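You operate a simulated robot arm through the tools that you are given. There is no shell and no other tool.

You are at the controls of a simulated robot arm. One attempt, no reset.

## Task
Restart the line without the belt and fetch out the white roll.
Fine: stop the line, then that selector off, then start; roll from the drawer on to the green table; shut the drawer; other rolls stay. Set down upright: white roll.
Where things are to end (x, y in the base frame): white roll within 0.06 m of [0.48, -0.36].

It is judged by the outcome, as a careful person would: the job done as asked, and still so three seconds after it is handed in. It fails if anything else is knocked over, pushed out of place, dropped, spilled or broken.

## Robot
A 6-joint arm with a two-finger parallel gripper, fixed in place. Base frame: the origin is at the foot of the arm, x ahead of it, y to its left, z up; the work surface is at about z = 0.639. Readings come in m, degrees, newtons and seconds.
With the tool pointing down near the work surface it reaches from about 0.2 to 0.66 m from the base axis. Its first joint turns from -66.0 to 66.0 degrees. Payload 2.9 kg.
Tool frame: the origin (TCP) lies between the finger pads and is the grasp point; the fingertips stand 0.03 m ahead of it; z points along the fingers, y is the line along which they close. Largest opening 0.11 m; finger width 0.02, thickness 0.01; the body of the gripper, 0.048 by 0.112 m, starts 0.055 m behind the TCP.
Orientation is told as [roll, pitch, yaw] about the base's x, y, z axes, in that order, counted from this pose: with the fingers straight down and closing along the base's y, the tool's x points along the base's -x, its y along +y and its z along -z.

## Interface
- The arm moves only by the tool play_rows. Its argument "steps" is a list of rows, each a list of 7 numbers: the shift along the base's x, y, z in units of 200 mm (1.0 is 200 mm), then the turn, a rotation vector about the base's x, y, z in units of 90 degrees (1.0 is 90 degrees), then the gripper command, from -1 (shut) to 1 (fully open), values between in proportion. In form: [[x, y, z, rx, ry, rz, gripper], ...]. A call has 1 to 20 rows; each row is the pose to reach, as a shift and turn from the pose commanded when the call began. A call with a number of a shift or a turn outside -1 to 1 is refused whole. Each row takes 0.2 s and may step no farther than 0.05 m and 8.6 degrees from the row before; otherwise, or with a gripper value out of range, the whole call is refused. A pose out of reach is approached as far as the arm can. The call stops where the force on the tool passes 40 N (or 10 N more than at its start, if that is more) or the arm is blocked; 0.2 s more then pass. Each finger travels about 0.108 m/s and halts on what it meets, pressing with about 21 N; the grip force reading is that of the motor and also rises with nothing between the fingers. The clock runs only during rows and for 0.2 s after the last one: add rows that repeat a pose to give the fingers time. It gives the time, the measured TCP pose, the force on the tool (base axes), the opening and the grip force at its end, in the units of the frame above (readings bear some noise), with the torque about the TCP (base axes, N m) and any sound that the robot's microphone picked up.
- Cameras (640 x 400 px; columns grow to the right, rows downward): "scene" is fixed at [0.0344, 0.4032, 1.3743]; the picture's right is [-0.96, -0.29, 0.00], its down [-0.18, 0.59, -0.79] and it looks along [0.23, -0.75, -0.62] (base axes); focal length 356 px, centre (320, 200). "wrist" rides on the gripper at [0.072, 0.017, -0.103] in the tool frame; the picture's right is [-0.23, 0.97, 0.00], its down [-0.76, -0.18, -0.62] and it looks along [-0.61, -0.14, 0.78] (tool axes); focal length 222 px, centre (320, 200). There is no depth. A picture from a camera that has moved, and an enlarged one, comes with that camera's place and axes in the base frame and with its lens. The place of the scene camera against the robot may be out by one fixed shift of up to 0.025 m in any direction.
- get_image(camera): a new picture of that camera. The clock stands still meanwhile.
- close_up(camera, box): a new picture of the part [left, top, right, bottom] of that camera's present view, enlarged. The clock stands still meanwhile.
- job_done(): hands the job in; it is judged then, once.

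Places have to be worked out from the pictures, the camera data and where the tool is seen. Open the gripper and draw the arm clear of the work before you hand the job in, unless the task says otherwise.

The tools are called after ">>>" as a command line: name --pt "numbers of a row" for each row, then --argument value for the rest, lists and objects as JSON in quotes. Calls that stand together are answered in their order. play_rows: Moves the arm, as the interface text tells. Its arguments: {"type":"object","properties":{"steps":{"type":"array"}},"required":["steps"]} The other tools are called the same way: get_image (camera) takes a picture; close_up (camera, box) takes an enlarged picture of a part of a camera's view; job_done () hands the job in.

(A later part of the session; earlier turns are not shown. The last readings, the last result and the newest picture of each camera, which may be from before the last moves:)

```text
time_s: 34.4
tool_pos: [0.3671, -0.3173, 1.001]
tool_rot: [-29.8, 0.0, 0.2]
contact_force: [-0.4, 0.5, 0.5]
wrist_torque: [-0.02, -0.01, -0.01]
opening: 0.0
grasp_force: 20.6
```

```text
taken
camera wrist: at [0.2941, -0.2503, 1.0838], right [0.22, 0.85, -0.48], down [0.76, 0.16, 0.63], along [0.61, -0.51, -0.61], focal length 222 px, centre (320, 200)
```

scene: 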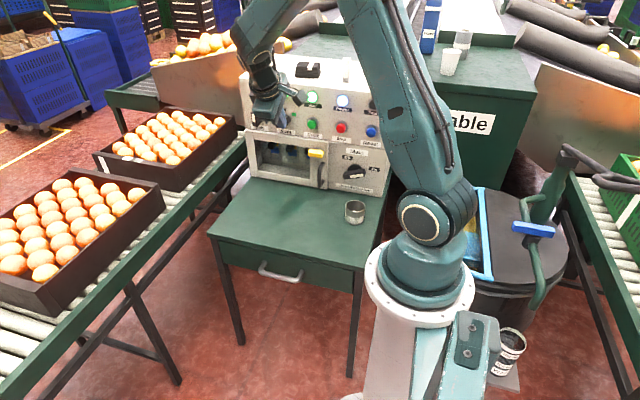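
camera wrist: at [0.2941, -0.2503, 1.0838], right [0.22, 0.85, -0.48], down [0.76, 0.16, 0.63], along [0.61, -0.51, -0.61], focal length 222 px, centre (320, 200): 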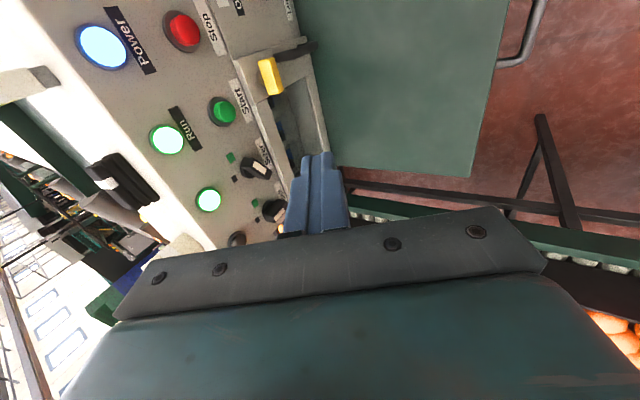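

Run and Sizer lamps are lit and the Belt lamp is dark, so the line is restarted without the belt. From the wrist view the table's front edge is at about y -0.225. Next I go above the drawer front, opening the gripper, to measure the handle.

>>> play_rows --pt "-0.03 0.12 -0.09 0.04 0 0 -1" --pt "-0.08 0.25 -0.19 0.08 0 0 -0.5" --pt "-0.12 0.37 -0.28 0.12 0 0 0" --pt "-0.17 0.5 -0.38 0.17 0 0 0.5" --pt "-0.21 0.62 -0.47 0.21 0 0 1" --pt "-0.25 0.74 -0.56 0.25 0 0 1" --pt "-0.3 0.87 -0.66 0.29 0 0 1" --pt "-0.335 0.985 -0.75 0.331 0 0 1" --pt "-0.335 0.985 -0.75 0.331 0 0 1"

>>> get_image --camera "wrist"

>>> get_image --camera "scene"

```text
time_s: 36.4
tool_pos: [0.3026, -0.118, 0.8496]
tool_rot: [-0.2, -0.1, 0.1]
contact_force: [0.0, 0.8, 1.1]
wrist_torque: [0.0, -0.02, -0.01]
opening: 0.1098
grasp_force: 0.0
```

```text
taken
camera wrist: at [0.2291, -0.1011, 0.9534], right [0.23, 0.97, 0.0], down [0.76, -0.18, 0.62], along [0.61, -0.14, -0.78], focal length 222 px, centre (320, 200)
```

wrist: 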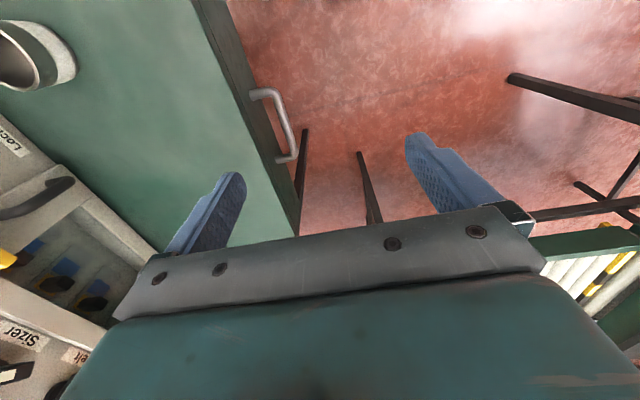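

```text
taken
```

scene: 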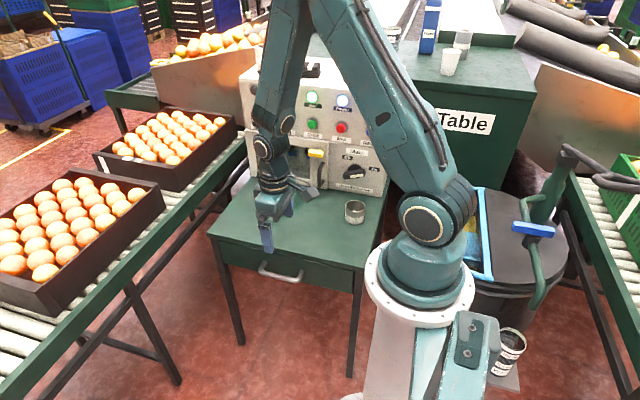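

The handle is visible left of centre in the wrist view. I enlarge it for measurement.

>>> close_up --camera "wrist" --box '[190, 50, 330, 190]'

>>> close_up --camera "scene" --box '[200, 210, 380, 310]'

```text
2.86 times, centred on (260, 120) of wrist
camera zoom: at [0.2291, -0.1011, 0.9534], right [0.23, 0.97, 0.0], down [0.76, -0.18, 0.62], along [0.61, -0.14, -0.78], focal length 635 px, centre (491, 429)
```

zoom: 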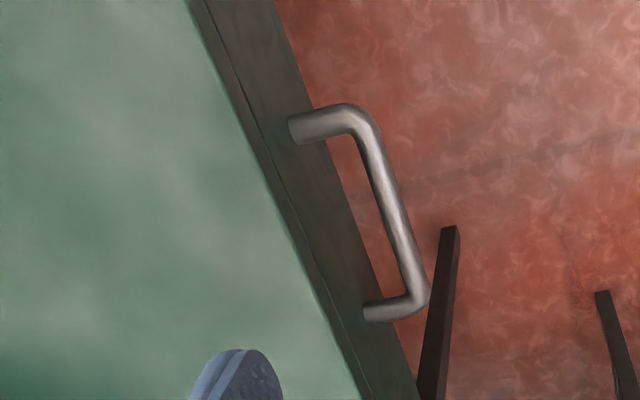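

```text
3.56 times, centred on (290, 260) of scene
camera zoom: at [0.0344, 0.4032, 1.3743], right [-0.96, -0.29, 0.0], down [-0.18, 0.59, -0.79], along [0.23, -0.75, -0.62], focal length 1265 px, centre (427, -13)
```

zoom: 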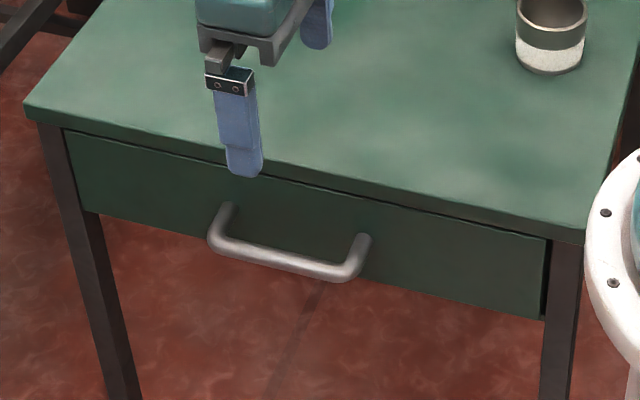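

Combining both cameras, I place the handle bar at about y -0.189, z 0.572, running from x 0.30 to 0.41, about 4 cm in front of the drawer face. I descend to a pre-grasp pose tilted 30°, so the gripper body clears the table edge, and look again.

>>> play_rows --pt "0.03 -0.01 -0.1 -0.04 0 0 0.6" --pt "0.06 -0.02 -0.2 -0.08 0 0 0.2" --pt "0.09 -0.03 -0.3 -0.12 0 0 -0.2" --pt "0.12 -0.04 -0.42 -0.17 0 0 -0.4545" --pt "0.15 -0.055 -0.55 -0.21 0 0 -0.4545" --pt "0.18 -0.065 -0.68 -0.25 0 0 -0.4545" --pt "0.21 -0.08 -0.81 -0.29 0 0 -0.4545" --pt "0.247 -0.0925 -0.933 -0.331 0 0 -0.4545" --pt "0.247 -0.0925 -0.933 -0.331 0 0 -0.4545"

>>> get_image --camera "wrist"

>>> get_image --camera "scene"

```text
time_s: 38.4
tool_pos: [0.3516, -0.137, 0.663]
tool_rot: [-30.1, 0.0, 0.2]
contact_force: [0.3, 0.2, -0.3]
wrist_torque: [-0.03, 0.02, -0.02]
opening: 0.0299
grasp_force: 0.1
```

```text
taken
camera wrist: at [0.2778, -0.071, 0.7443], right [0.23, 0.84, -0.49], down [0.76, 0.16, 0.63], along [0.61, -0.51, -0.61], focal length 222 px, centre (320, 200)
```

wrist: 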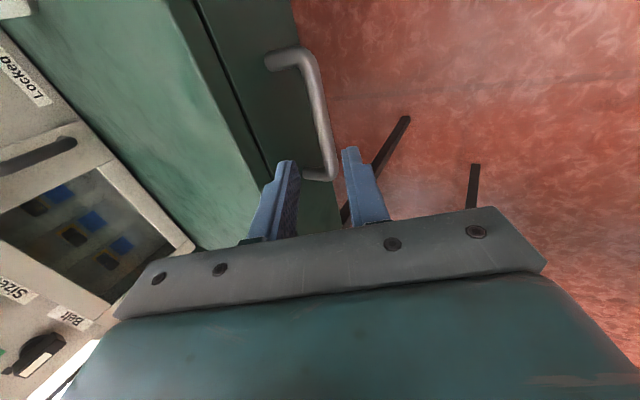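

```text
taken
```

scene: 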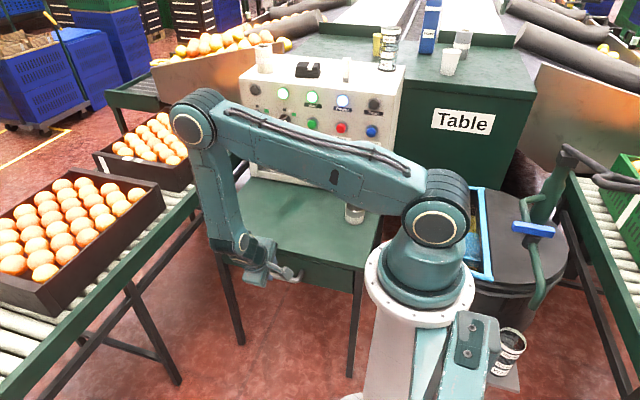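

The pre-grasp pose is good, and the handle bar shows between the fingers. I enlarge it to line up exactly.

>>> close_up --camera "wrist" --box '[230, 30, 390, 190]'

```text
2.50 times, centred on (310, 110) of wrist
camera zoom: at [0.2778, -0.071, 0.7443], right [0.23, 0.84, -0.49], down [0.76, 0.16, 0.63], along [0.61, -0.51, -0.61], focal length 555 px, centre (345, 425)
```

zoom: 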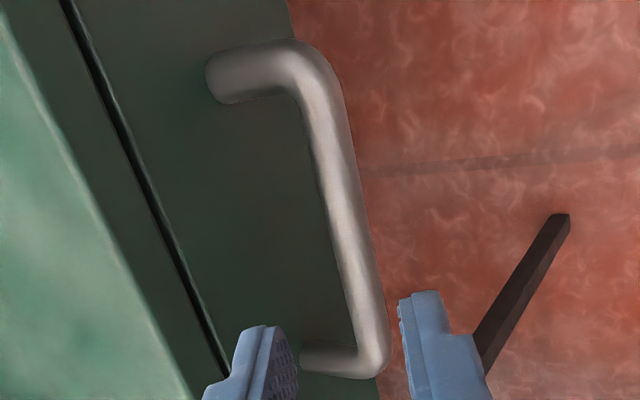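

Two views agree: bar at y -0.189, z 0.571, x 0.295 to 0.405, with the drawer face at y -0.229. I slide the open fingers over the bar along the tool axis.

>>> play_rows --pt "0 -0.035 -0.062 0 0 0 -0.4545" --pt "0 -0.07 -0.124 0 0 0 -0.4545" --pt "0 -0.105 -0.186 0 0 0 -0.4545" --pt "0 -0.14 -0.248 0 0 0 -0.4545" --pt "0 -0.17 -0.3 0 0 0 -0.4545" --pt "0 -0.195 -0.346 0 0 0 -0.4545" --pt "0 -0.21 -0.373 0 0 0 -0.4545" --pt "0 -0.2225 -0.395 0 0 0 -0.4545"

>>> get_image --camera "wrist"

```text
time_s: 40.2
tool_pos: [0.3497, -0.1829, 0.5876]
tool_rot: [-29.9, 0.0, 0.2]
contact_force: [-0.2, 0.0, -0.4]
wrist_torque: [-0.01, 0.0, -0.01]
opening: 0.0299
grasp_force: 0.0
```

```text
taken
camera wrist: at [0.2769, -0.1161, 0.6681], right [0.22, 0.84, -0.49], down [0.76, 0.16, 0.63], along [0.61, -0.51, -0.61], focal length 222 px, centre (320, 200)
```

wrist: 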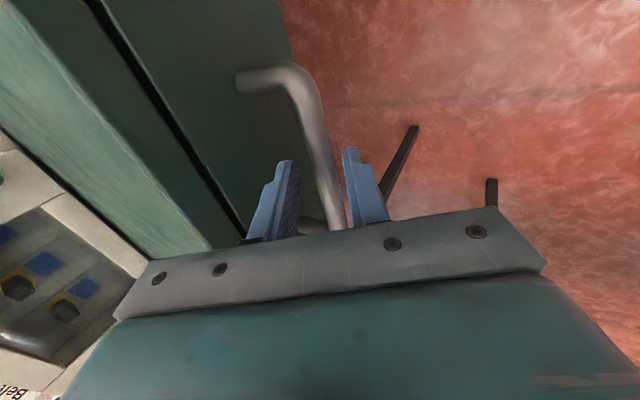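

The bar lies between the fingers with no contact. I close on it.

>>> play_rows --pt "0 0 0 0 0 0 -0.8" --pt "0 0 0 0 0 0 -1" --pt "0 0 0 0 0 0 -1"

```text
time_s: 41.0
tool_pos: [0.3492, -0.1814, 0.5853]
tool_rot: [-29.7, 0.0, 0.2]
contact_force: [3.0, 10.2, -17.1]
wrist_torque: [0.31, 0.01, 0.5]
opening: 0.0154
grasp_force: 44.7
```

The grip is on, with a small sideways strain. I start pulling the drawer out along +y, easing the strain with a 1 mm drop.

>>> play_rows --pt "0 0.02 -0.005 0 0 0 -1" --pt "0 0.05 -0.005 0 0 0 -1" --pt "0 0.1 -0.005 0 0 0 -1" --pt "0 0.15 -0.005 0 0 0 -1" --pt "0 0.2 -0.005 0 0 0 -1" --pt "0 0.25 -0.005 0 0 0 -1" --pt "0 0.3 -0.005 0 0 0 -1"

>>> get_image --camera "wrist"

>>> get_image --camera "scene"

```text
time_s: 42.6
tool_pos: [0.3497, -0.1247, 0.5844]
tool_rot: [-30.1, 0.0, 0.2]
contact_force: [-7.4, 2.4, 37.3]
wrist_torque: [-0.43, 0.62, 0.12]
opening: 0.0156
grasp_force: 45.0
```

```text
taken
camera wrist: at [0.2768, -0.0574, 0.6669], right [0.22, 0.84, -0.49], down [0.76, 0.16, 0.63], along [0.61, -0.51, -0.61], focal length 222 px, centre (320, 200)
```

wrist: 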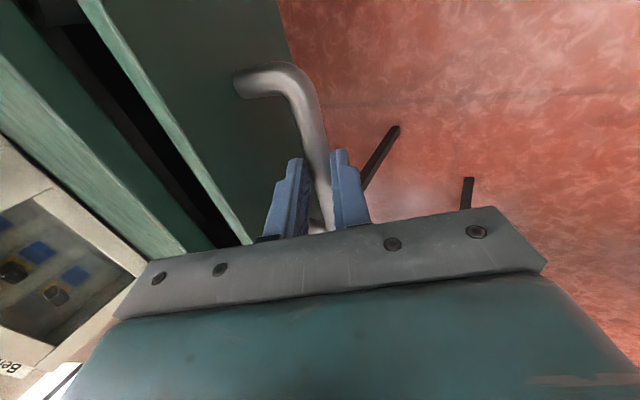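

```text
taken
```

scene: 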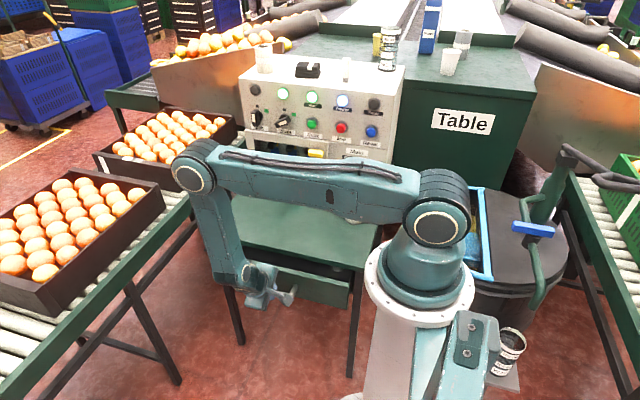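

The drawer is sliding open smoothly (about 6 cm), with only vertical strain from a millimetre of height mismatch. I ease the height slightly and keep pulling.

>>> play_rows --pt "0 0.0 0.004 0 0 0 -1" --pt "0 0.05 0.004 0 0 0 -1" --pt "0 0.1 0.004 0 0 0 -1" --pt "0 0.15 0.004 0 0 0 -1" --pt "0 0.2 0.004 0 0 0 -1" --pt "0 0.25 0.004 0 0 0 -1" --pt "0 0.3 0.004 0 0 0 -1" --pt "0 0.35 0.004 0 0 0 -1" --pt "0 0.4 0.004 0 0 0 -1"

>>> get_image --camera "wrist"

>>> get_image --camera "scene"

```text
time_s: 44.6
tool_pos: [0.3508, -0.0419, 0.5851]
tool_rot: [-29.8, -0.1, 0.2]
contact_force: [2.4, 2.0, -1.8]
wrist_torque: [0.12, -1.02, 1.06]
opening: 0.0156
grasp_force: 45.4
```

```text
taken
camera wrist: at [0.2766, 0.024, 0.6673], right [0.22, 0.85, -0.48], down [0.76, 0.16, 0.63], along [0.61, -0.51, -0.61], focal length 222 px, centre (320, 200)
```

wrist: 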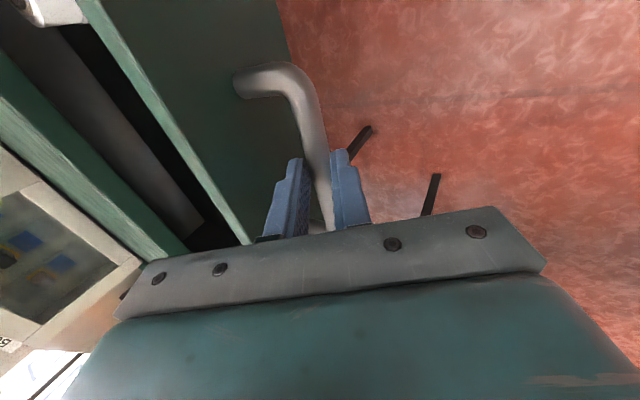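

```text
taken
```

scene: 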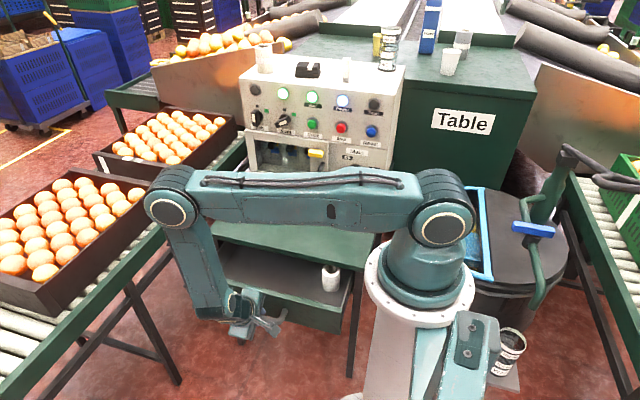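

The drawer is about 14 cm open, and a white-looking roll stands in its right part. I look closer before pulling further.

>>> close_up --camera "scene" --box '[200, 210, 380, 340]'

>>> close_up --camera "wrist" --box '[0, 0, 200, 200]'

```text
3.08 times, centred on (290, 275) of scene
camera zoom: at [0.0344, 0.4032, 1.3743], right [-0.96, -0.29, 0.0], down [-0.18, 0.59, -0.79], along [0.23, -0.75, -0.62], focal length 1095 px, centre (412, -31)
```

zoom: 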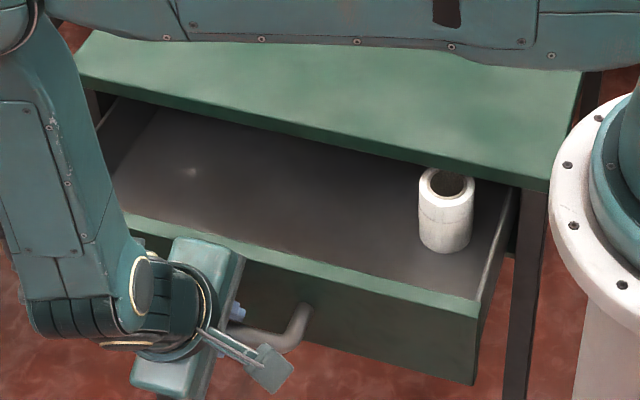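

```text
2.00 times, centred on (100, 100) of wrist
camera zoom: at [0.2766, 0.024, 0.6673], right [0.22, 0.85, -0.48], down [0.76, 0.16, 0.63], along [0.61, -0.51, -0.61], focal length 444 px, centre (760, 400)
```

zoom: 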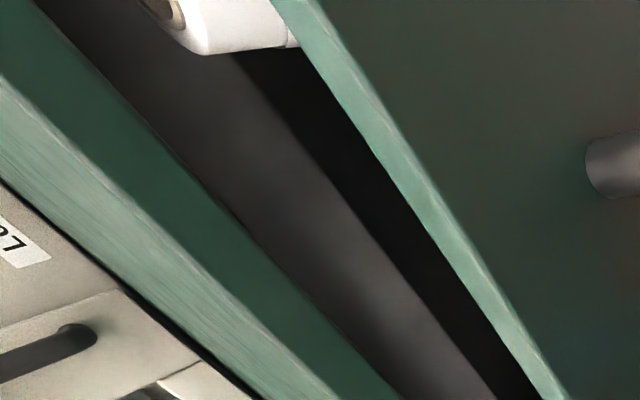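

A white roll with a dark core stands upright near the drawer's right end, at roughly (0.205, -0.217), very near the table edge. I pull the drawer about 6 cm more, gently, so that the roll is clear of the table top and I can see whether others stand behind it.

>>> play_rows --pt "0 0.03 0 0 0 0 -1" --pt "0 0.065 0 0 0 0 -1" --pt "0 0.1 0 0 0 0 -1" --pt "0 0.135 0 0 0 0 -1" --pt "0 0.17 0 0 0 0 -1" --pt "0 0.2 0 0 0 0 -1" --pt "0 0.23 0 0 0 0 -1" --pt "0 0.26 0 0 0 0 -1" --pt "0 0.28 0 0 0 0 -1" --pt "0 0.3 0 0 0 0 -1" --pt "0 0.3 0 0 0 0 -1"

>>> get_image --camera "scene"

>>> close_up --camera "scene" --box '[200, 210, 380, 340]'

```text
time_s: 47.0
tool_pos: [0.3497, 0.0165, 0.5849]
tool_rot: [-29.9, 0.0, 0.1]
contact_force: [1.4, -1.5, 17.1]
wrist_torque: [-0.25, -0.5, 0.73]
opening: 0.0155
grasp_force: 44.7
```

```text
taken
```

scene: 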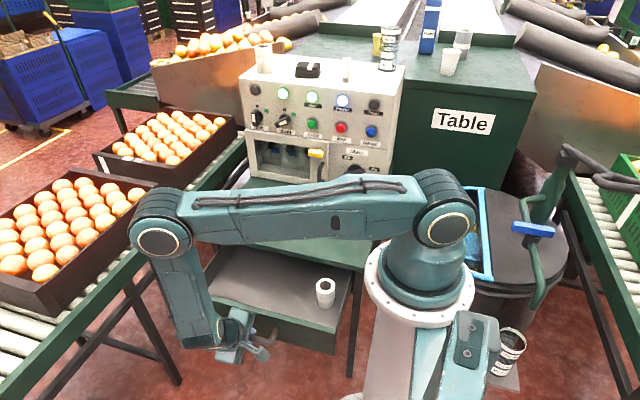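

```text
3.08 times, centred on (290, 275) of scene
camera zoom: at [0.0342, 0.4032, 1.3743], right [-0.96, -0.29, 0.0], down [-0.18, 0.59, -0.79], along [0.23, -0.75, -0.62], focal length 1095 px, centre (412, -31)
```

zoom: 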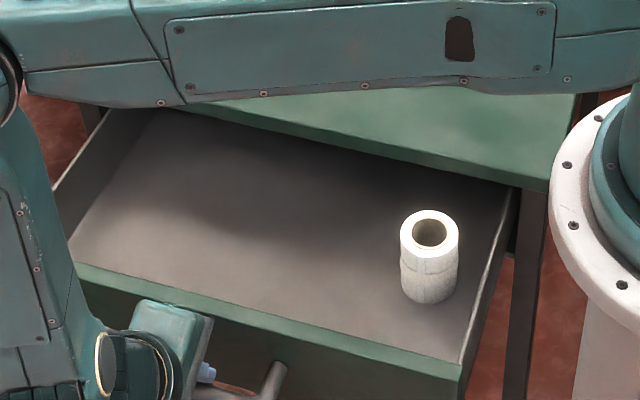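

The drawer is now about 20 cm open, and only this roll is in view, with a line around its middle. I zoom in hard to see if it is one roll or a stack.

>>> close_up --camera "scene" --box '[300, 260, 350, 320]'

>>> get_image --camera "wrist"

```text
6.67 times, centred on (325, 290) of scene
camera zoom: at [0.0342, 0.4032, 1.3743], right [-0.96, -0.29, 0.0], down [-0.18, 0.59, -0.79], along [0.23, -0.75, -0.62], focal length 2372 px, centre (287, -400)
```

zoom: 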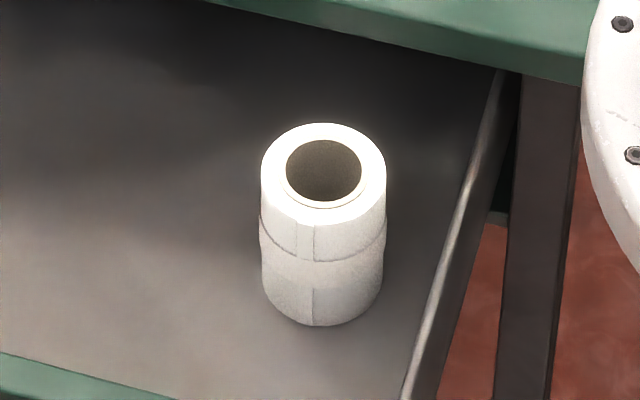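

```text
taken
camera wrist: at [0.277, 0.0834, 0.6671], right [0.22, 0.84, -0.49], down [0.76, 0.16, 0.63], along [0.61, -0.51, -0.61], focal length 222 px, centre (320, 200)
```

wrist: 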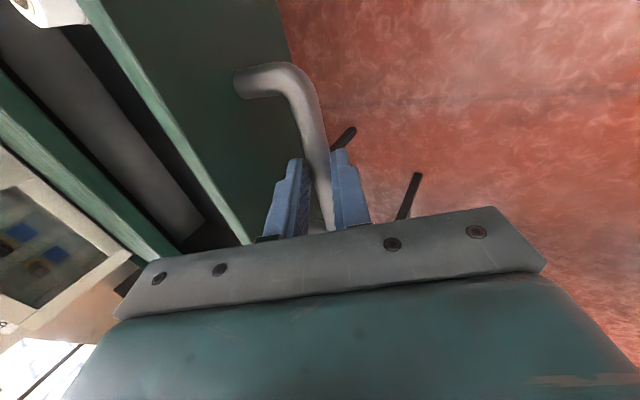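

It looks like a single roll, about 5 cm across and 8 cm tall, at about (0.205, -0.16), with its base on the drawer floor. I let go of the handle, back off along the tool axis and rise to view the drawer from above.

>>> play_rows --pt "0 0 0 0 0 0 -0.6" --pt "0 0 0 0 0 0 -0.4" --pt "0 0 0 0 0 0 -0.4" --pt "0 0.04 0.07 0 0 0 -0.4" --pt "0 0.1 0.173 0 0 0 -0.4" --pt "0 0.16 0.277 0 0 0 -0.4" --pt "0 0.22 0.38 0 0 0 -0.4" --pt "0 0.26 0.5 0.05 0 0 -0.4" --pt "0 0.26 0.65 0.1 0 0 -0.4" --pt "0 0.26 0.8 0.16 0 0 -0.4" --pt "0 0.24 0.95 0.22 0 0 -0.4" --pt "0 0.2 1.0 0.28 0 0 -0.4" --pt "0 0.1 1.0 0.332 0 0 -0.4" --pt "0 0.1 1.0 0.332 0 0 -0.4"

>>> get_image --camera "wrist"

>>> get_image --camera "scene"

```text
time_s: 50.0
tool_pos: [0.3485, 0.0378, 0.7863]
tool_rot: [0.1, -0.1, 0.2]
contact_force: [0.1, 0.0, 0.6]
wrist_torque: [0.0, 0.0, -0.01]
opening: 0.0329
grasp_force: 0.0
```

```text
taken
camera wrist: at [0.2754, 0.0544, 0.8903], right [0.22, 0.97, 0.0], down [0.76, -0.18, 0.62], along [0.61, -0.14, -0.78], focal length 222 px, centre (320, 200)
```

wrist: 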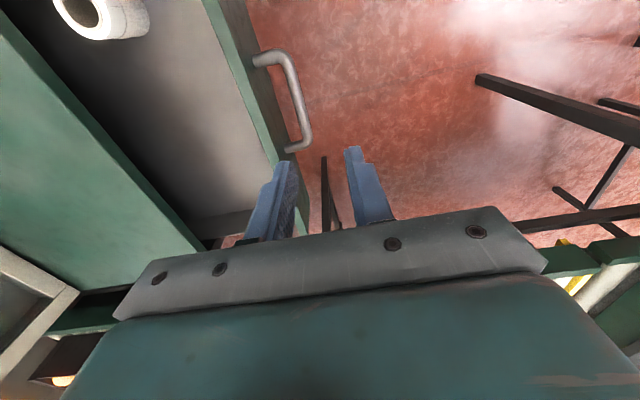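

```text
taken
```

scene: 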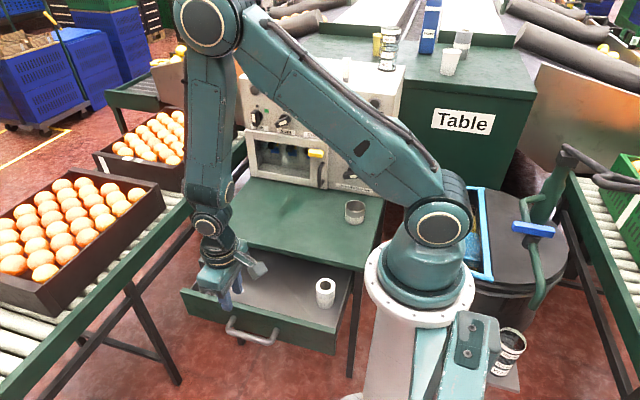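

The drawer stays open and the roll stands undisturbed. I now turn the tool -90° about the vertical, so the camera looks into the drawer along -y and the fingers close along x, and move over the roll's area.

>>> play_rows --pt "-0.04 -0.05 0.01 0 0 -0.09 -0.4" --pt "-0.08 -0.1 0.02 0 0 -0.18 -0.2" --pt "-0.13 -0.15 0.03 0 0 -0.27 0" --pt "-0.17 -0.2 0.04 0 0 -0.36 0.2" --pt "-0.22 -0.25 0.05 0 0 -0.45 0.4" --pt "-0.26 -0.3 0.06 0 0 -0.54 0.6" --pt "-0.31 -0.36 0.07 0 0 -0.63 0.6" --pt "-0.36 -0.42 0.07 0 0 -0.72 0.6" --pt "-0.41 -0.48 0.07 0 0 -0.81 0.6" --pt "-0.45 -0.54 0.07 0 0 -0.9 0.6" --pt "-0.49 -0.59 0.07 0 0 -0.99 0.6" --pt "-0.49 -0.59 0.07 0 0 -1.0 0.6"

>>> get_image --camera "wrist"

>>> get_image --camera "scene"

```text
time_s: 52.6
tool_pos: [0.2523, -0.0805, 0.7997]
tool_rot: [0.1, -0.1, -90.0]
contact_force: [0.7, 0.3, 0.0]
wrist_torque: [0.02, -0.04, -0.01]
opening: 0.0882
grasp_force: 0.0
```

```text
taken
camera wrist: at [0.2694, -0.0074, 0.9037], right [0.97, -0.23, 0.0], down [-0.18, -0.76, 0.62], along [-0.14, -0.61, -0.78], focal length 222 px, centre (320, 200)
```

wrist: 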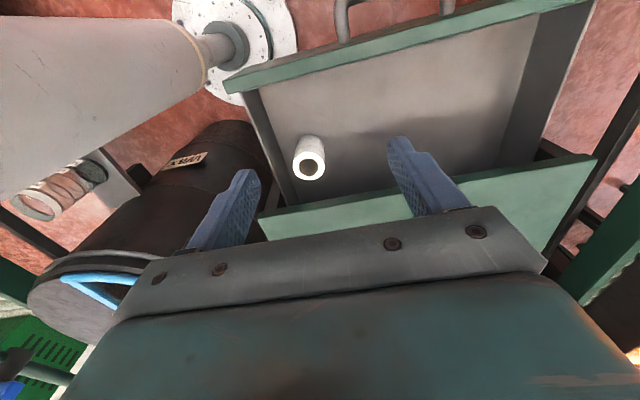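

```text
taken
```

scene: 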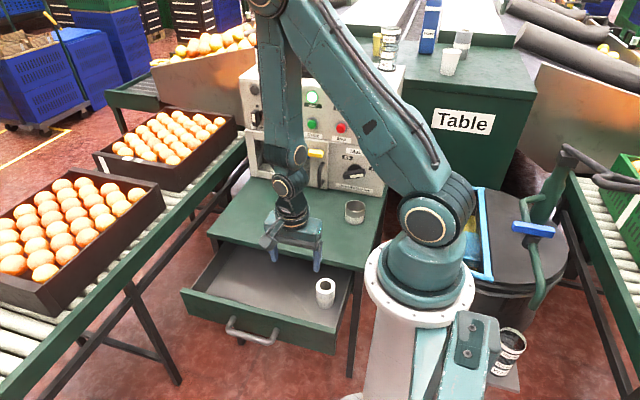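

The view into the drawer shows just one white roll. I enlarge it to fix its position.

>>> close_up --camera "wrist" --box '[240, 100, 400, 220]'

```text
3.33 times, centred on (320, 160) of wrist
camera zoom: at [0.2694, -0.0074, 0.9037], right [0.97, -0.23, 0.0], down [-0.18, -0.76, 0.62], along [-0.14, -0.61, -0.78], focal length 740 px, centre (320, 333)
```

zoom: 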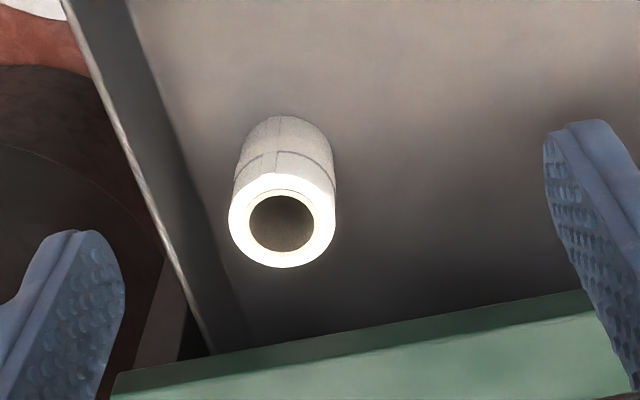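

Fitting both cameras, the roll's top is at about (0.212, -0.175, 0.60), 5 cm in diameter. I move to just above it with the fingers about 7 cm open and look again at close range.

>>> play_rows --pt "-0.03 -0.07 -0.08 0 0 0 0.27" --pt "-0.06 -0.14 -0.17 0 0 0 0.27" --pt "-0.09 -0.21 -0.26 0 0 0 0.27" --pt "-0.12 -0.28 -0.35 0 0 0 0.27" --pt "-0.15 -0.35 -0.44 0 0 0 0.27" --pt "-0.18 -0.41 -0.53 0 0 0 0.27" --pt "-0.2 -0.4675 -0.6 0 0 0 0.27" --pt "-0.2 -0.4675 -0.65 0 0 0 0.27"

>>> get_image --camera "wrist"

>>> close_up --camera "scene" --box '[220, 200, 400, 340]'

```text
time_s: 54.4
tool_pos: [0.2127, -0.1738, 0.6698]
tool_rot: [0.1, -0.2, -89.9]
contact_force: [-0.7, 0.4, 0.2]
wrist_torque: [0.02, 0.03, 0.0]
opening: 0.0701
grasp_force: 0.1
```

```text
taken
camera wrist: at [0.2286, -0.1014, 0.7737], right [0.97, -0.22, 0.0], down [-0.18, -0.76, 0.62], along [-0.14, -0.61, -0.78], focal length 222 px, centre (320, 200)
```

wrist: 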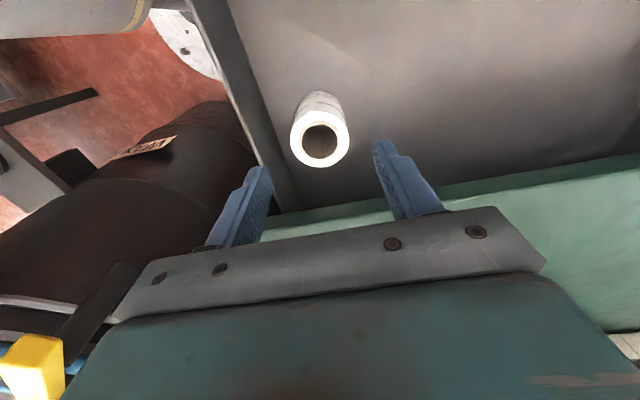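

```text
2.86 times, centred on (310, 270) of scene
camera zoom: at [0.0344, 0.4032, 1.3743], right [-0.96, -0.29, 0.0], down [-0.18, 0.59, -0.79], along [0.23, -0.75, -0.62], focal length 1017 px, centre (349, 0)
```

zoom: 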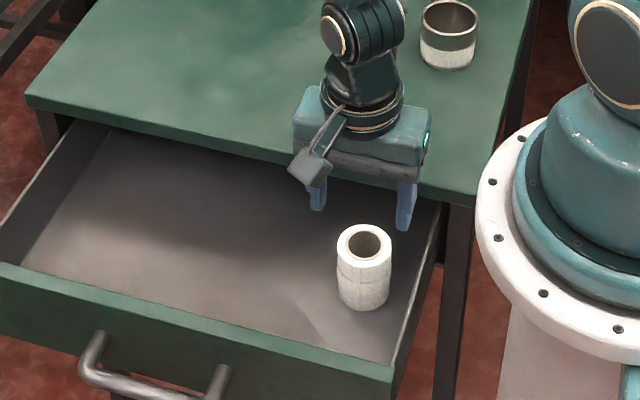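

The roll's top centre comes out at (0.2125, -0.172, 0.605), right under the gripper, and the drawer side wall at x 0.156 clears the finger by over 1 cm. I descend to z 0.578 with the fingers still open.

>>> play_rows --pt "0 0 -0.06 0 0 0 0.2" --pt "0 0.005 -0.12 0 0 0 0.2" --pt "0 0.005 -0.18 0 0 0 0.2" --pt "0 0.005 -0.24 0 0 0 0.2" --pt "0 0.005 -0.3 0 0 0 0.2" --pt "0 0.005 -0.36 0 0 0 0.2" --pt "0 0.005 -0.41 0 0 0 0.2" --pt "0 0.005 -0.46 0 0 0 0.2"

>>> get_image --camera "wrist"

>>> close_up --camera "scene" --box '[270, 220, 390, 320]'

```text
time_s: 56.2
tool_pos: [0.2112, -0.1739, 0.5783]
tool_rot: [0.0, 0.0, -89.9]
contact_force: [0.0, -0.4, 0.9]
wrist_torque: [0.02, 0.0, -0.01]
opening: 0.066
grasp_force: 0.1
```

```text
taken
camera wrist: at [0.2277, -0.1004, 0.6827], right [0.97, -0.23, 0.0], down [-0.18, -0.76, 0.62], along [-0.14, -0.61, -0.78], focal length 222 px, centre (320, 200)
```

wrist: 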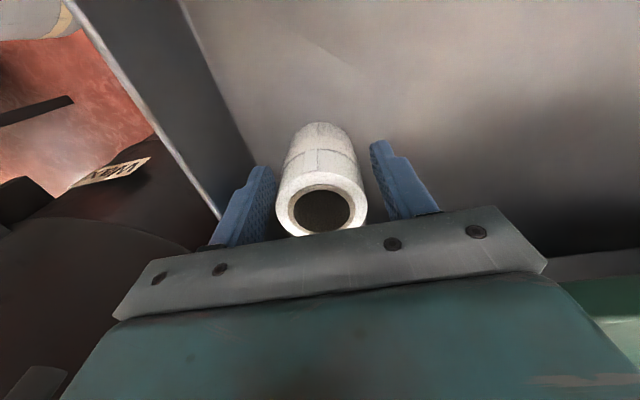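

```text
4.00 times, centred on (330, 270) of scene
camera zoom: at [0.0344, 0.4032, 1.3743], right [-0.96, -0.29, 0.0], down [-0.18, 0.59, -0.79], along [0.23, -0.75, -0.62], focal length 1423 px, centre (280, -80)
```

zoom: 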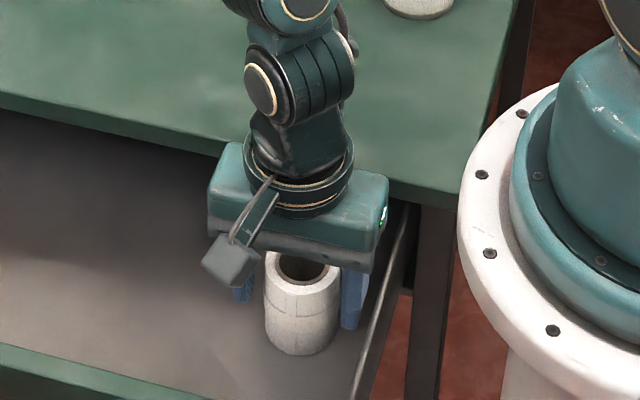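

The roll sits centred between the fingers. I close on it.

>>> play_rows --pt "0 0 0 0 0 0 0" --pt "0 0 0 0 0 0 -0.3" --pt "0 0 0 0 0 0 -0.6" --pt "0 0 0 0 0 0 -1" --pt "0 0 0 0 0 0 -1"

>>> get_image --camera "wrist"

```text
time_s: 57.4
tool_pos: [0.211, -0.1742, 0.5792]
tool_rot: [0.0, -0.1, -89.9]
contact_force: [0.3, -0.2, -0.4]
wrist_torque: [-0.02, -0.01, 0.01]
opening: 0.0509
grasp_force: 21.0
```

```text
taken
camera wrist: at [0.2277, -0.1004, 0.6829], right [0.97, -0.22, 0.0], down [-0.18, -0.76, 0.62], along [-0.14, -0.61, -0.78], focal length 222 px, centre (320, 200)
```

wrist: 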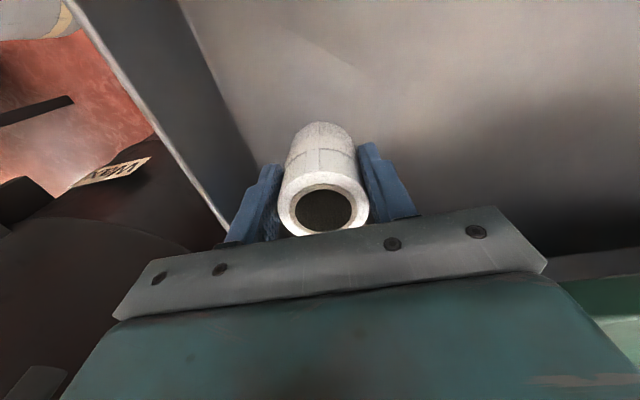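

The roll is gripped (opening 0.051 m). I lift it straight up, gently first.

>>> play_rows --pt "0 0 0.03 0 0 0 -1" --pt "0 0 0.08 0 0 0 -1" --pt "0 0 0.16 0 0 0 -1" --pt "0 0 0.26 0 0 0 -1" --pt "0 0 0.38 0 0 0 -1" --pt "0 0 0.5 0 0 0 -1" --pt "0 0 0.62 0 0 0 -1" --pt "0 0 0.74 0 0 0 -1" --pt "0 0 0.85 0 0 0 -1" --pt "0 0 0.85 0 0 0 -1"

>>> get_image --camera "wrist"

>>> get_image --camera "scene"

```text
time_s: 59.6
tool_pos: [0.2105, -0.1752, 0.7501]
tool_rot: [-0.1, -0.1, -89.9]
contact_force: [0.2, 0.4, -0.3]
wrist_torque: [-0.03, 0.03, 0.0]
opening: 0.0509
grasp_force: 21.3
```

```text
taken
camera wrist: at [0.227, -0.1018, 0.853], right [0.97, -0.22, 0.0], down [-0.18, -0.76, 0.62], along [-0.14, -0.61, -0.78], focal length 222 px, centre (320, 200)
```

wrist: 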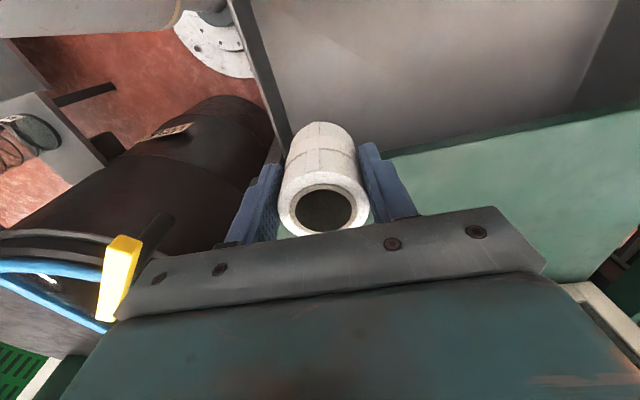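

```text
taken
```

scene: 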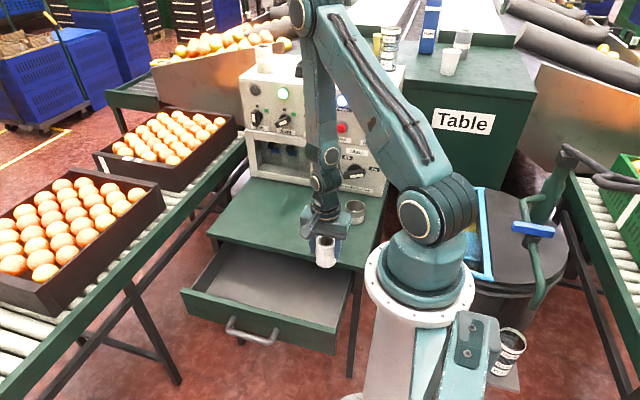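

The whole roll came up in one piece and the drawer is otherwise empty in view. I zoom in to see how far its base hangs below the fingers.

>>> close_up --camera "scene" --box '[280, 200, 380, 290]'

>>> close_up --camera "wrist" --box '[240, 100, 400, 260]'

```text
4.44 times, centred on (330, 245) of scene
camera zoom: at [0.0344, 0.4032, 1.3743], right [-0.96, -0.29, 0.0], down [-0.18, 0.59, -0.79], along [0.23, -0.75, -0.62], focal length 1582 px, centre (276, 0)
```

zoom: 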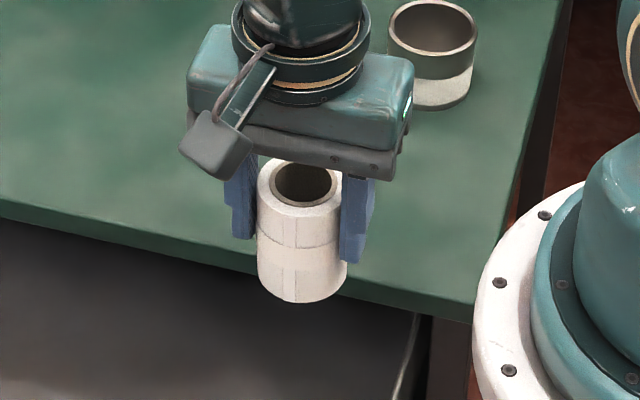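

```text
2.50 times, centred on (320, 180) of wrist
camera zoom: at [0.227, -0.1018, 0.853], right [0.97, -0.22, 0.0], down [-0.18, -0.76, 0.62], along [-0.14, -0.61, -0.78], focal length 555 px, centre (320, 250)
```

zoom: 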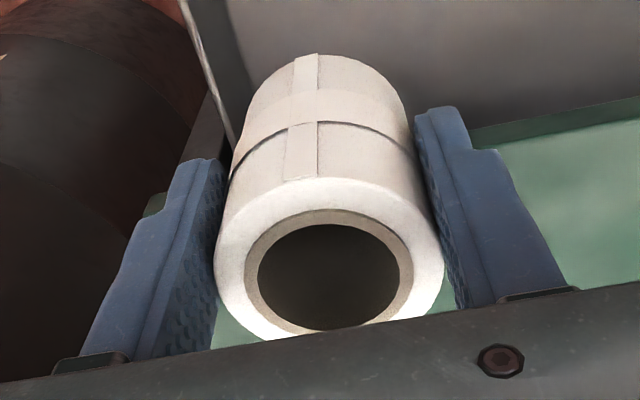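

It is one roll with a band around it; its base hangs about 51 mm below the TCP and it is held straight. I carry it over the table towards (0.48, -0.36), staying high and level.

>>> play_rows --pt "0.02 -0.01 0.05 0 0 0 -1" --pt "0.08 -0.05 0.12 0 0 0 -1" --pt "0.17 -0.11 0.18 0 0 0 -1" --pt "0.27 -0.18 0.2 0 0 0 -1" --pt "0.37 -0.25 0.2 0 0 0 -1" --pt "0.47 -0.32 0.2 0 0 0 -1" --pt "0.57 -0.39 0.2 0 0 0 -1" --pt "0.65 -0.44 0.2 0 0 0 -1" --pt "0.7 -0.475 0.2 0 0 0 -1" --pt "0.7 -0.475 0.2 0 0 0 -1"

>>> get_image --camera "scene"

```text
time_s: 61.8
tool_pos: [0.3523, -0.2665, 0.7873]
tool_rot: [0.0, -0.1, -89.9]
contact_force: [-0.1, 0.2, -0.3]
wrist_torque: [-0.01, -0.02, 0.06]
opening: 0.0506
grasp_force: 20.7
```

```text
taken
```

scene: 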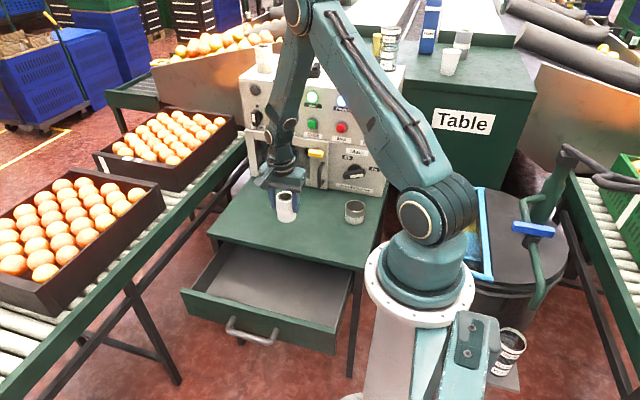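

The roll is carried steadily. I go on to above the target spot and come down to about 3 cm over the table.

>>> play_rows --pt "0.08 -0.06 0 0 0 0 -1" --pt "0.17 -0.12 0 0 0 0 -1" --pt "0.26 -0.19 0 0 0 0 -1" --pt "0.35 -0.26 0 0 0 0 -1" --pt "0.44 -0.33 0 0 0 0 -1" --pt "0.53 -0.39 -0.03 0 0 0 -1" --pt "0.6 -0.44 -0.1 0 0 0 -1" --pt "0.64 -0.46 -0.18 0 0 0 -1" --pt "0.64 -0.46 -0.26 0 0 0 -1" --pt "0.64 -0.46 -0.34 0 0 0 -1" --pt "0.64 -0.46 -0.34 0 0 0 -1"

>>> get_image --camera "scene"

>>> get_image --camera "wrist"

```text
time_s: 64.2
tool_pos: [0.4793, -0.3585, 0.7199]
tool_rot: [0.0, -0.2, -90.0]
contact_force: [0.2, 0.2, -0.2]
wrist_torque: [0.01, 0.02, 0.0]
opening: 0.0508
grasp_force: 20.8
```

```text
taken
```

scene: 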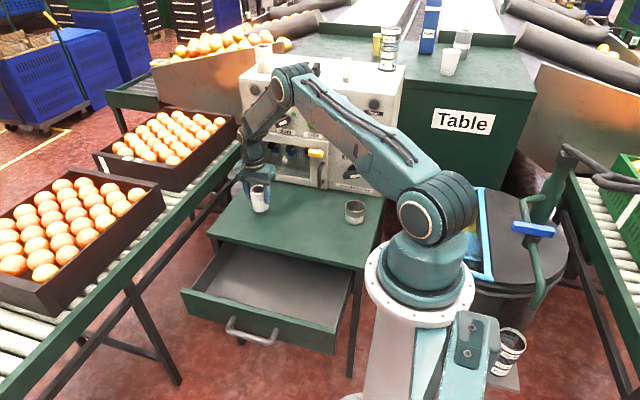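

```text
taken
camera wrist: at [0.4956, -0.2854, 0.8225], right [0.97, -0.22, 0.0], down [-0.18, -0.76, 0.62], along [-0.14, -0.61, -0.78], focal length 222 px, centre (320, 200)
```

wrist: 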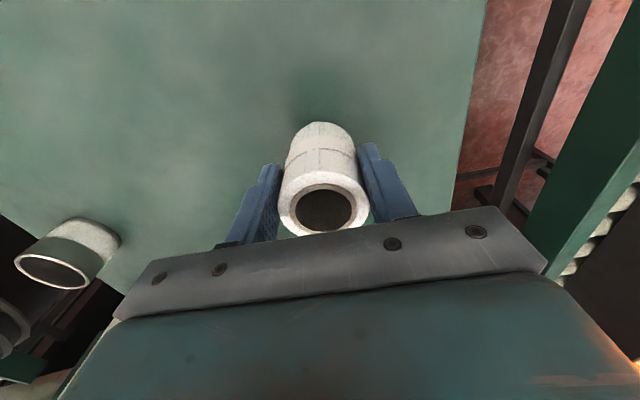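

It is at (0.479, -0.3585), on target, with the base about 3 cm over the table. I lower it 2.2 cm and then feel for contact in 1.5 mm steps.

>>> play_rows --pt "0 0 -0.03 0 0 0 -1" --pt "0 0 -0.06 0 0 0 -1" --pt "0 0 -0.085 0 0 0 -1" --pt "0 0 -0.11 0 0 0 -1" --pt "0 0 -0.1175 0 0 0 -1" --pt "0 0 -0.125 0 0 0 -1"

>>> close_up --camera "scene" --box '[200, 140, 320, 240]'

```text
time_s: 65.6
tool_pos: [0.4792, -0.3615, 0.6961]
tool_rot: [0.2, -0.3, -89.9]
contact_force: [-0.6, 4.4, 20.6]
wrist_torque: [-0.1, -0.27, 0.07]
opening: 0.0508
grasp_force: 20.5
```

```text
4.00 times, centred on (260, 190) of scene
camera zoom: at [0.0341, 0.4035, 1.3742], right [-0.96, -0.29, 0.0], down [-0.18, 0.59, -0.79], along [0.23, -0.75, -0.62], focal length 1423 px, centre (560, 240)
```

zoom: 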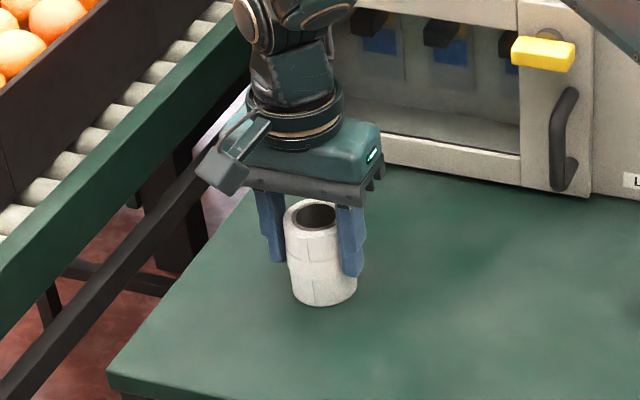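

Contact is felt (about 20 N up at z 0.696), so the base is on the table. I ease off the press by half a millimetre, open the fingers gradually and rise straight up.

>>> play_rows --pt "0 0 0.004 0 0 0 -1" --pt "0 0 0.004 0 0 0 -1" --pt "0 0 0.004 0 0 0 -0.05" --pt "0 0 0.004 0 0 0 0.1" --pt "0 0 0.004 0 0 0 0.3" --pt "0 0 0.004 0 0 0 0.4" --pt "0 0 0.004 0 0 0 0.4"

>>> get_image --camera "wrist"

```text
time_s: 67.2
tool_pos: [0.4787, -0.3609, 0.6946]
tool_rot: [-0.2, -0.1, -89.9]
contact_force: [-0.4, 0.2, 0.1]
wrist_torque: [-0.03, -0.02, 0.01]
opening: 0.0771
grasp_force: 0.0
```

```text
taken
camera wrist: at [0.4961, -0.2883, 0.7993], right [0.97, -0.22, 0.0], down [-0.18, -0.76, 0.62], along [-0.14, -0.61, -0.78], focal length 222 px, centre (320, 200)
```

wrist: 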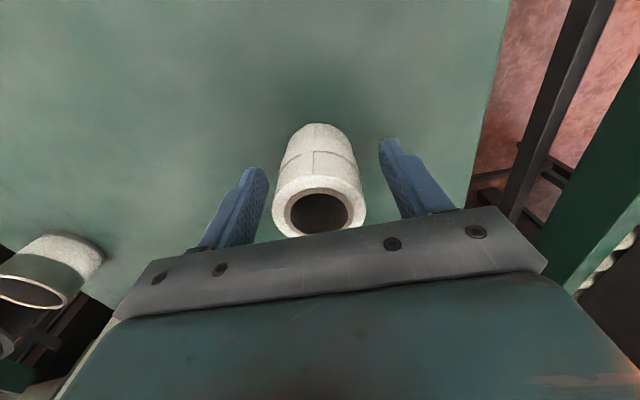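

The fingers are open and the roll stands free between them. I rise straight up.

>>> play_rows --pt "0 0 0.06 0 0 0 0.4" --pt "0 0 0.15 0 0 0 0.4" --pt "0 0 0.26 0 0 0 0.4" --pt "0 0 0.38 0 0 0 0.4" --pt "0 0 0.5 0 0 0 0.4" --pt "0 0 0.62 0 0 0 0.4" --pt "0 0 0.62 0 0 0 0.4"

>>> get_image --camera "scene"

>>> get_image --camera "wrist"

```text
time_s: 68.8
tool_pos: [0.4822, -0.3626, 0.8219]
tool_rot: [-0.1, -0.1, -89.9]
contact_force: [-0.8, 0.3, -0.4]
wrist_torque: [0.02, 0.0, -0.03]
opening: 0.0771
grasp_force: 0.2
```

```text
taken
```

scene: 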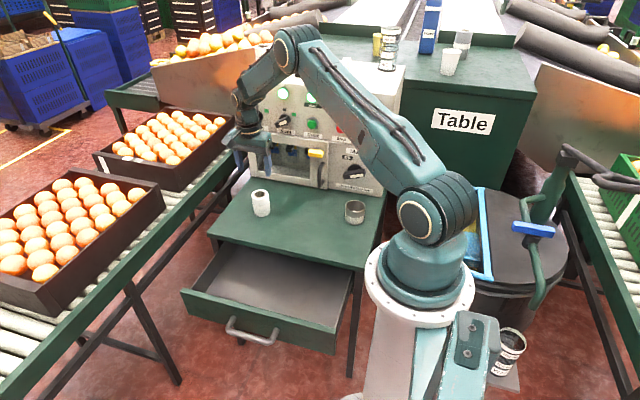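

```text
taken
camera wrist: at [0.4977, -0.29, 0.9245], right [0.97, -0.22, 0.0], down [-0.18, -0.76, 0.62], along [-0.14, -0.61, -0.78], focal length 222 px, centre (320, 200)
```

wrist: 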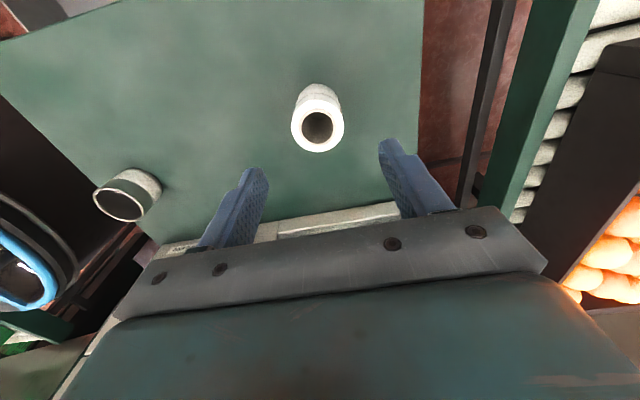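

The roll stands upright at about (0.478, -0.365), well within tolerance. Now I go back to the drawer: first out over the front of the table at safe height, turning the tool back.

>>> play_rows --pt "-0.04 0.08 0.05 0 0 0.06 0.4" --pt "-0.09 0.2 0.1 0 0 0.13 0.2" --pt "-0.14 0.33 0.1 0 0 0.2 0" --pt "-0.19 0.46 0.1 0 0 0.27 -0.2" --pt "-0.24 0.6 0.1 0 0 0.34 -0.4" --pt "-0.29 0.74 0.1 0 0 0.41 -0.4545" --pt "-0.33 0.87 0.1 0 0 0.47 -0.4545" --pt "-0.36 1.0 0.1 0 0 0.53 -0.4545"

>>> play_rows --pt "-0.04 0.12 0 0 0 0.07 -0.4545" --pt "-0.08 0.25 0 0 0 0.14 -0.4545" --pt "-0.13 0.38 0 0 0 0.21 -0.4545" --pt "-0.18 0.52 0 0 0 0.28 -0.4545" --pt "-0.22 0.66 0 0 0 0.35 -0.4545" --pt "-0.26 0.8 0 0 0 0.41 -0.4545" --pt "-0.29 0.92 0 0 0 0.47 -0.4545" --pt "-0.29 1.0 0 0 0 0.47 -0.4545" --pt "-0.29 1.0 0 0 0 0.47 -0.4545"

>>> get_image --camera "scene"

>>> get_image --camera "wrist"

```text
time_s: 70.6
tool_pos: [0.4082, -0.1613, 0.8398]
tool_rot: [0.0, -0.1, -42.1]
contact_force: [0.8, 0.2, 1.0]
wrist_torque: [-0.01, 0.0, -0.01]
opening: 0.0301
grasp_force: 0.0
```

```text
time_s: 72.6
tool_pos: [0.3486, 0.0392, 0.8406]
tool_rot: [0.0, 0.0, 0.2]
contact_force: [-0.5, 0.3, -0.7]
wrist_torque: [0.0, 0.0, 0.02]
opening: 0.0302
grasp_force: 0.1
```

```text
taken
```

scene: 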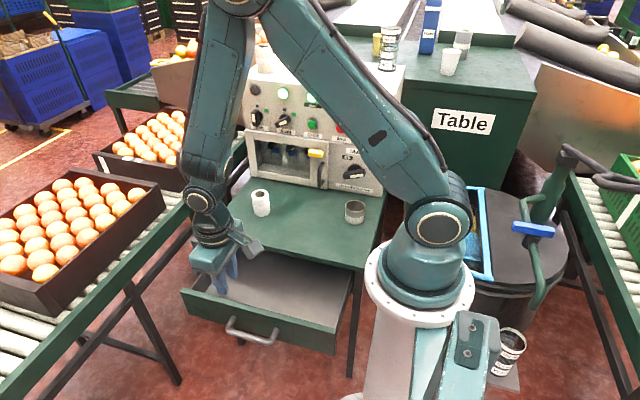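

```text
taken
camera wrist: at [0.2757, 0.0567, 0.9443], right [0.22, 0.97, 0.0], down [0.76, -0.17, 0.62], along [0.61, -0.14, -0.78], focal length 222 px, centre (320, 200)
```

wrist: 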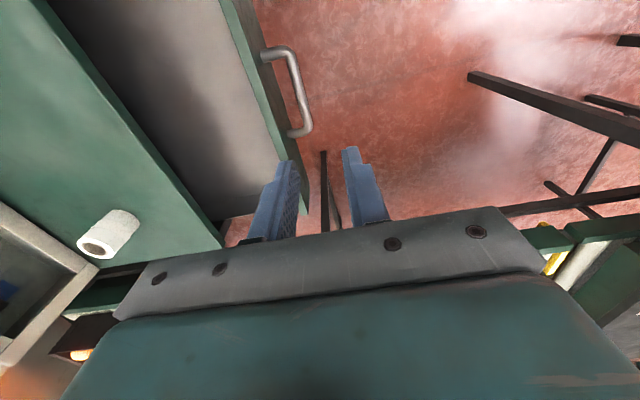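

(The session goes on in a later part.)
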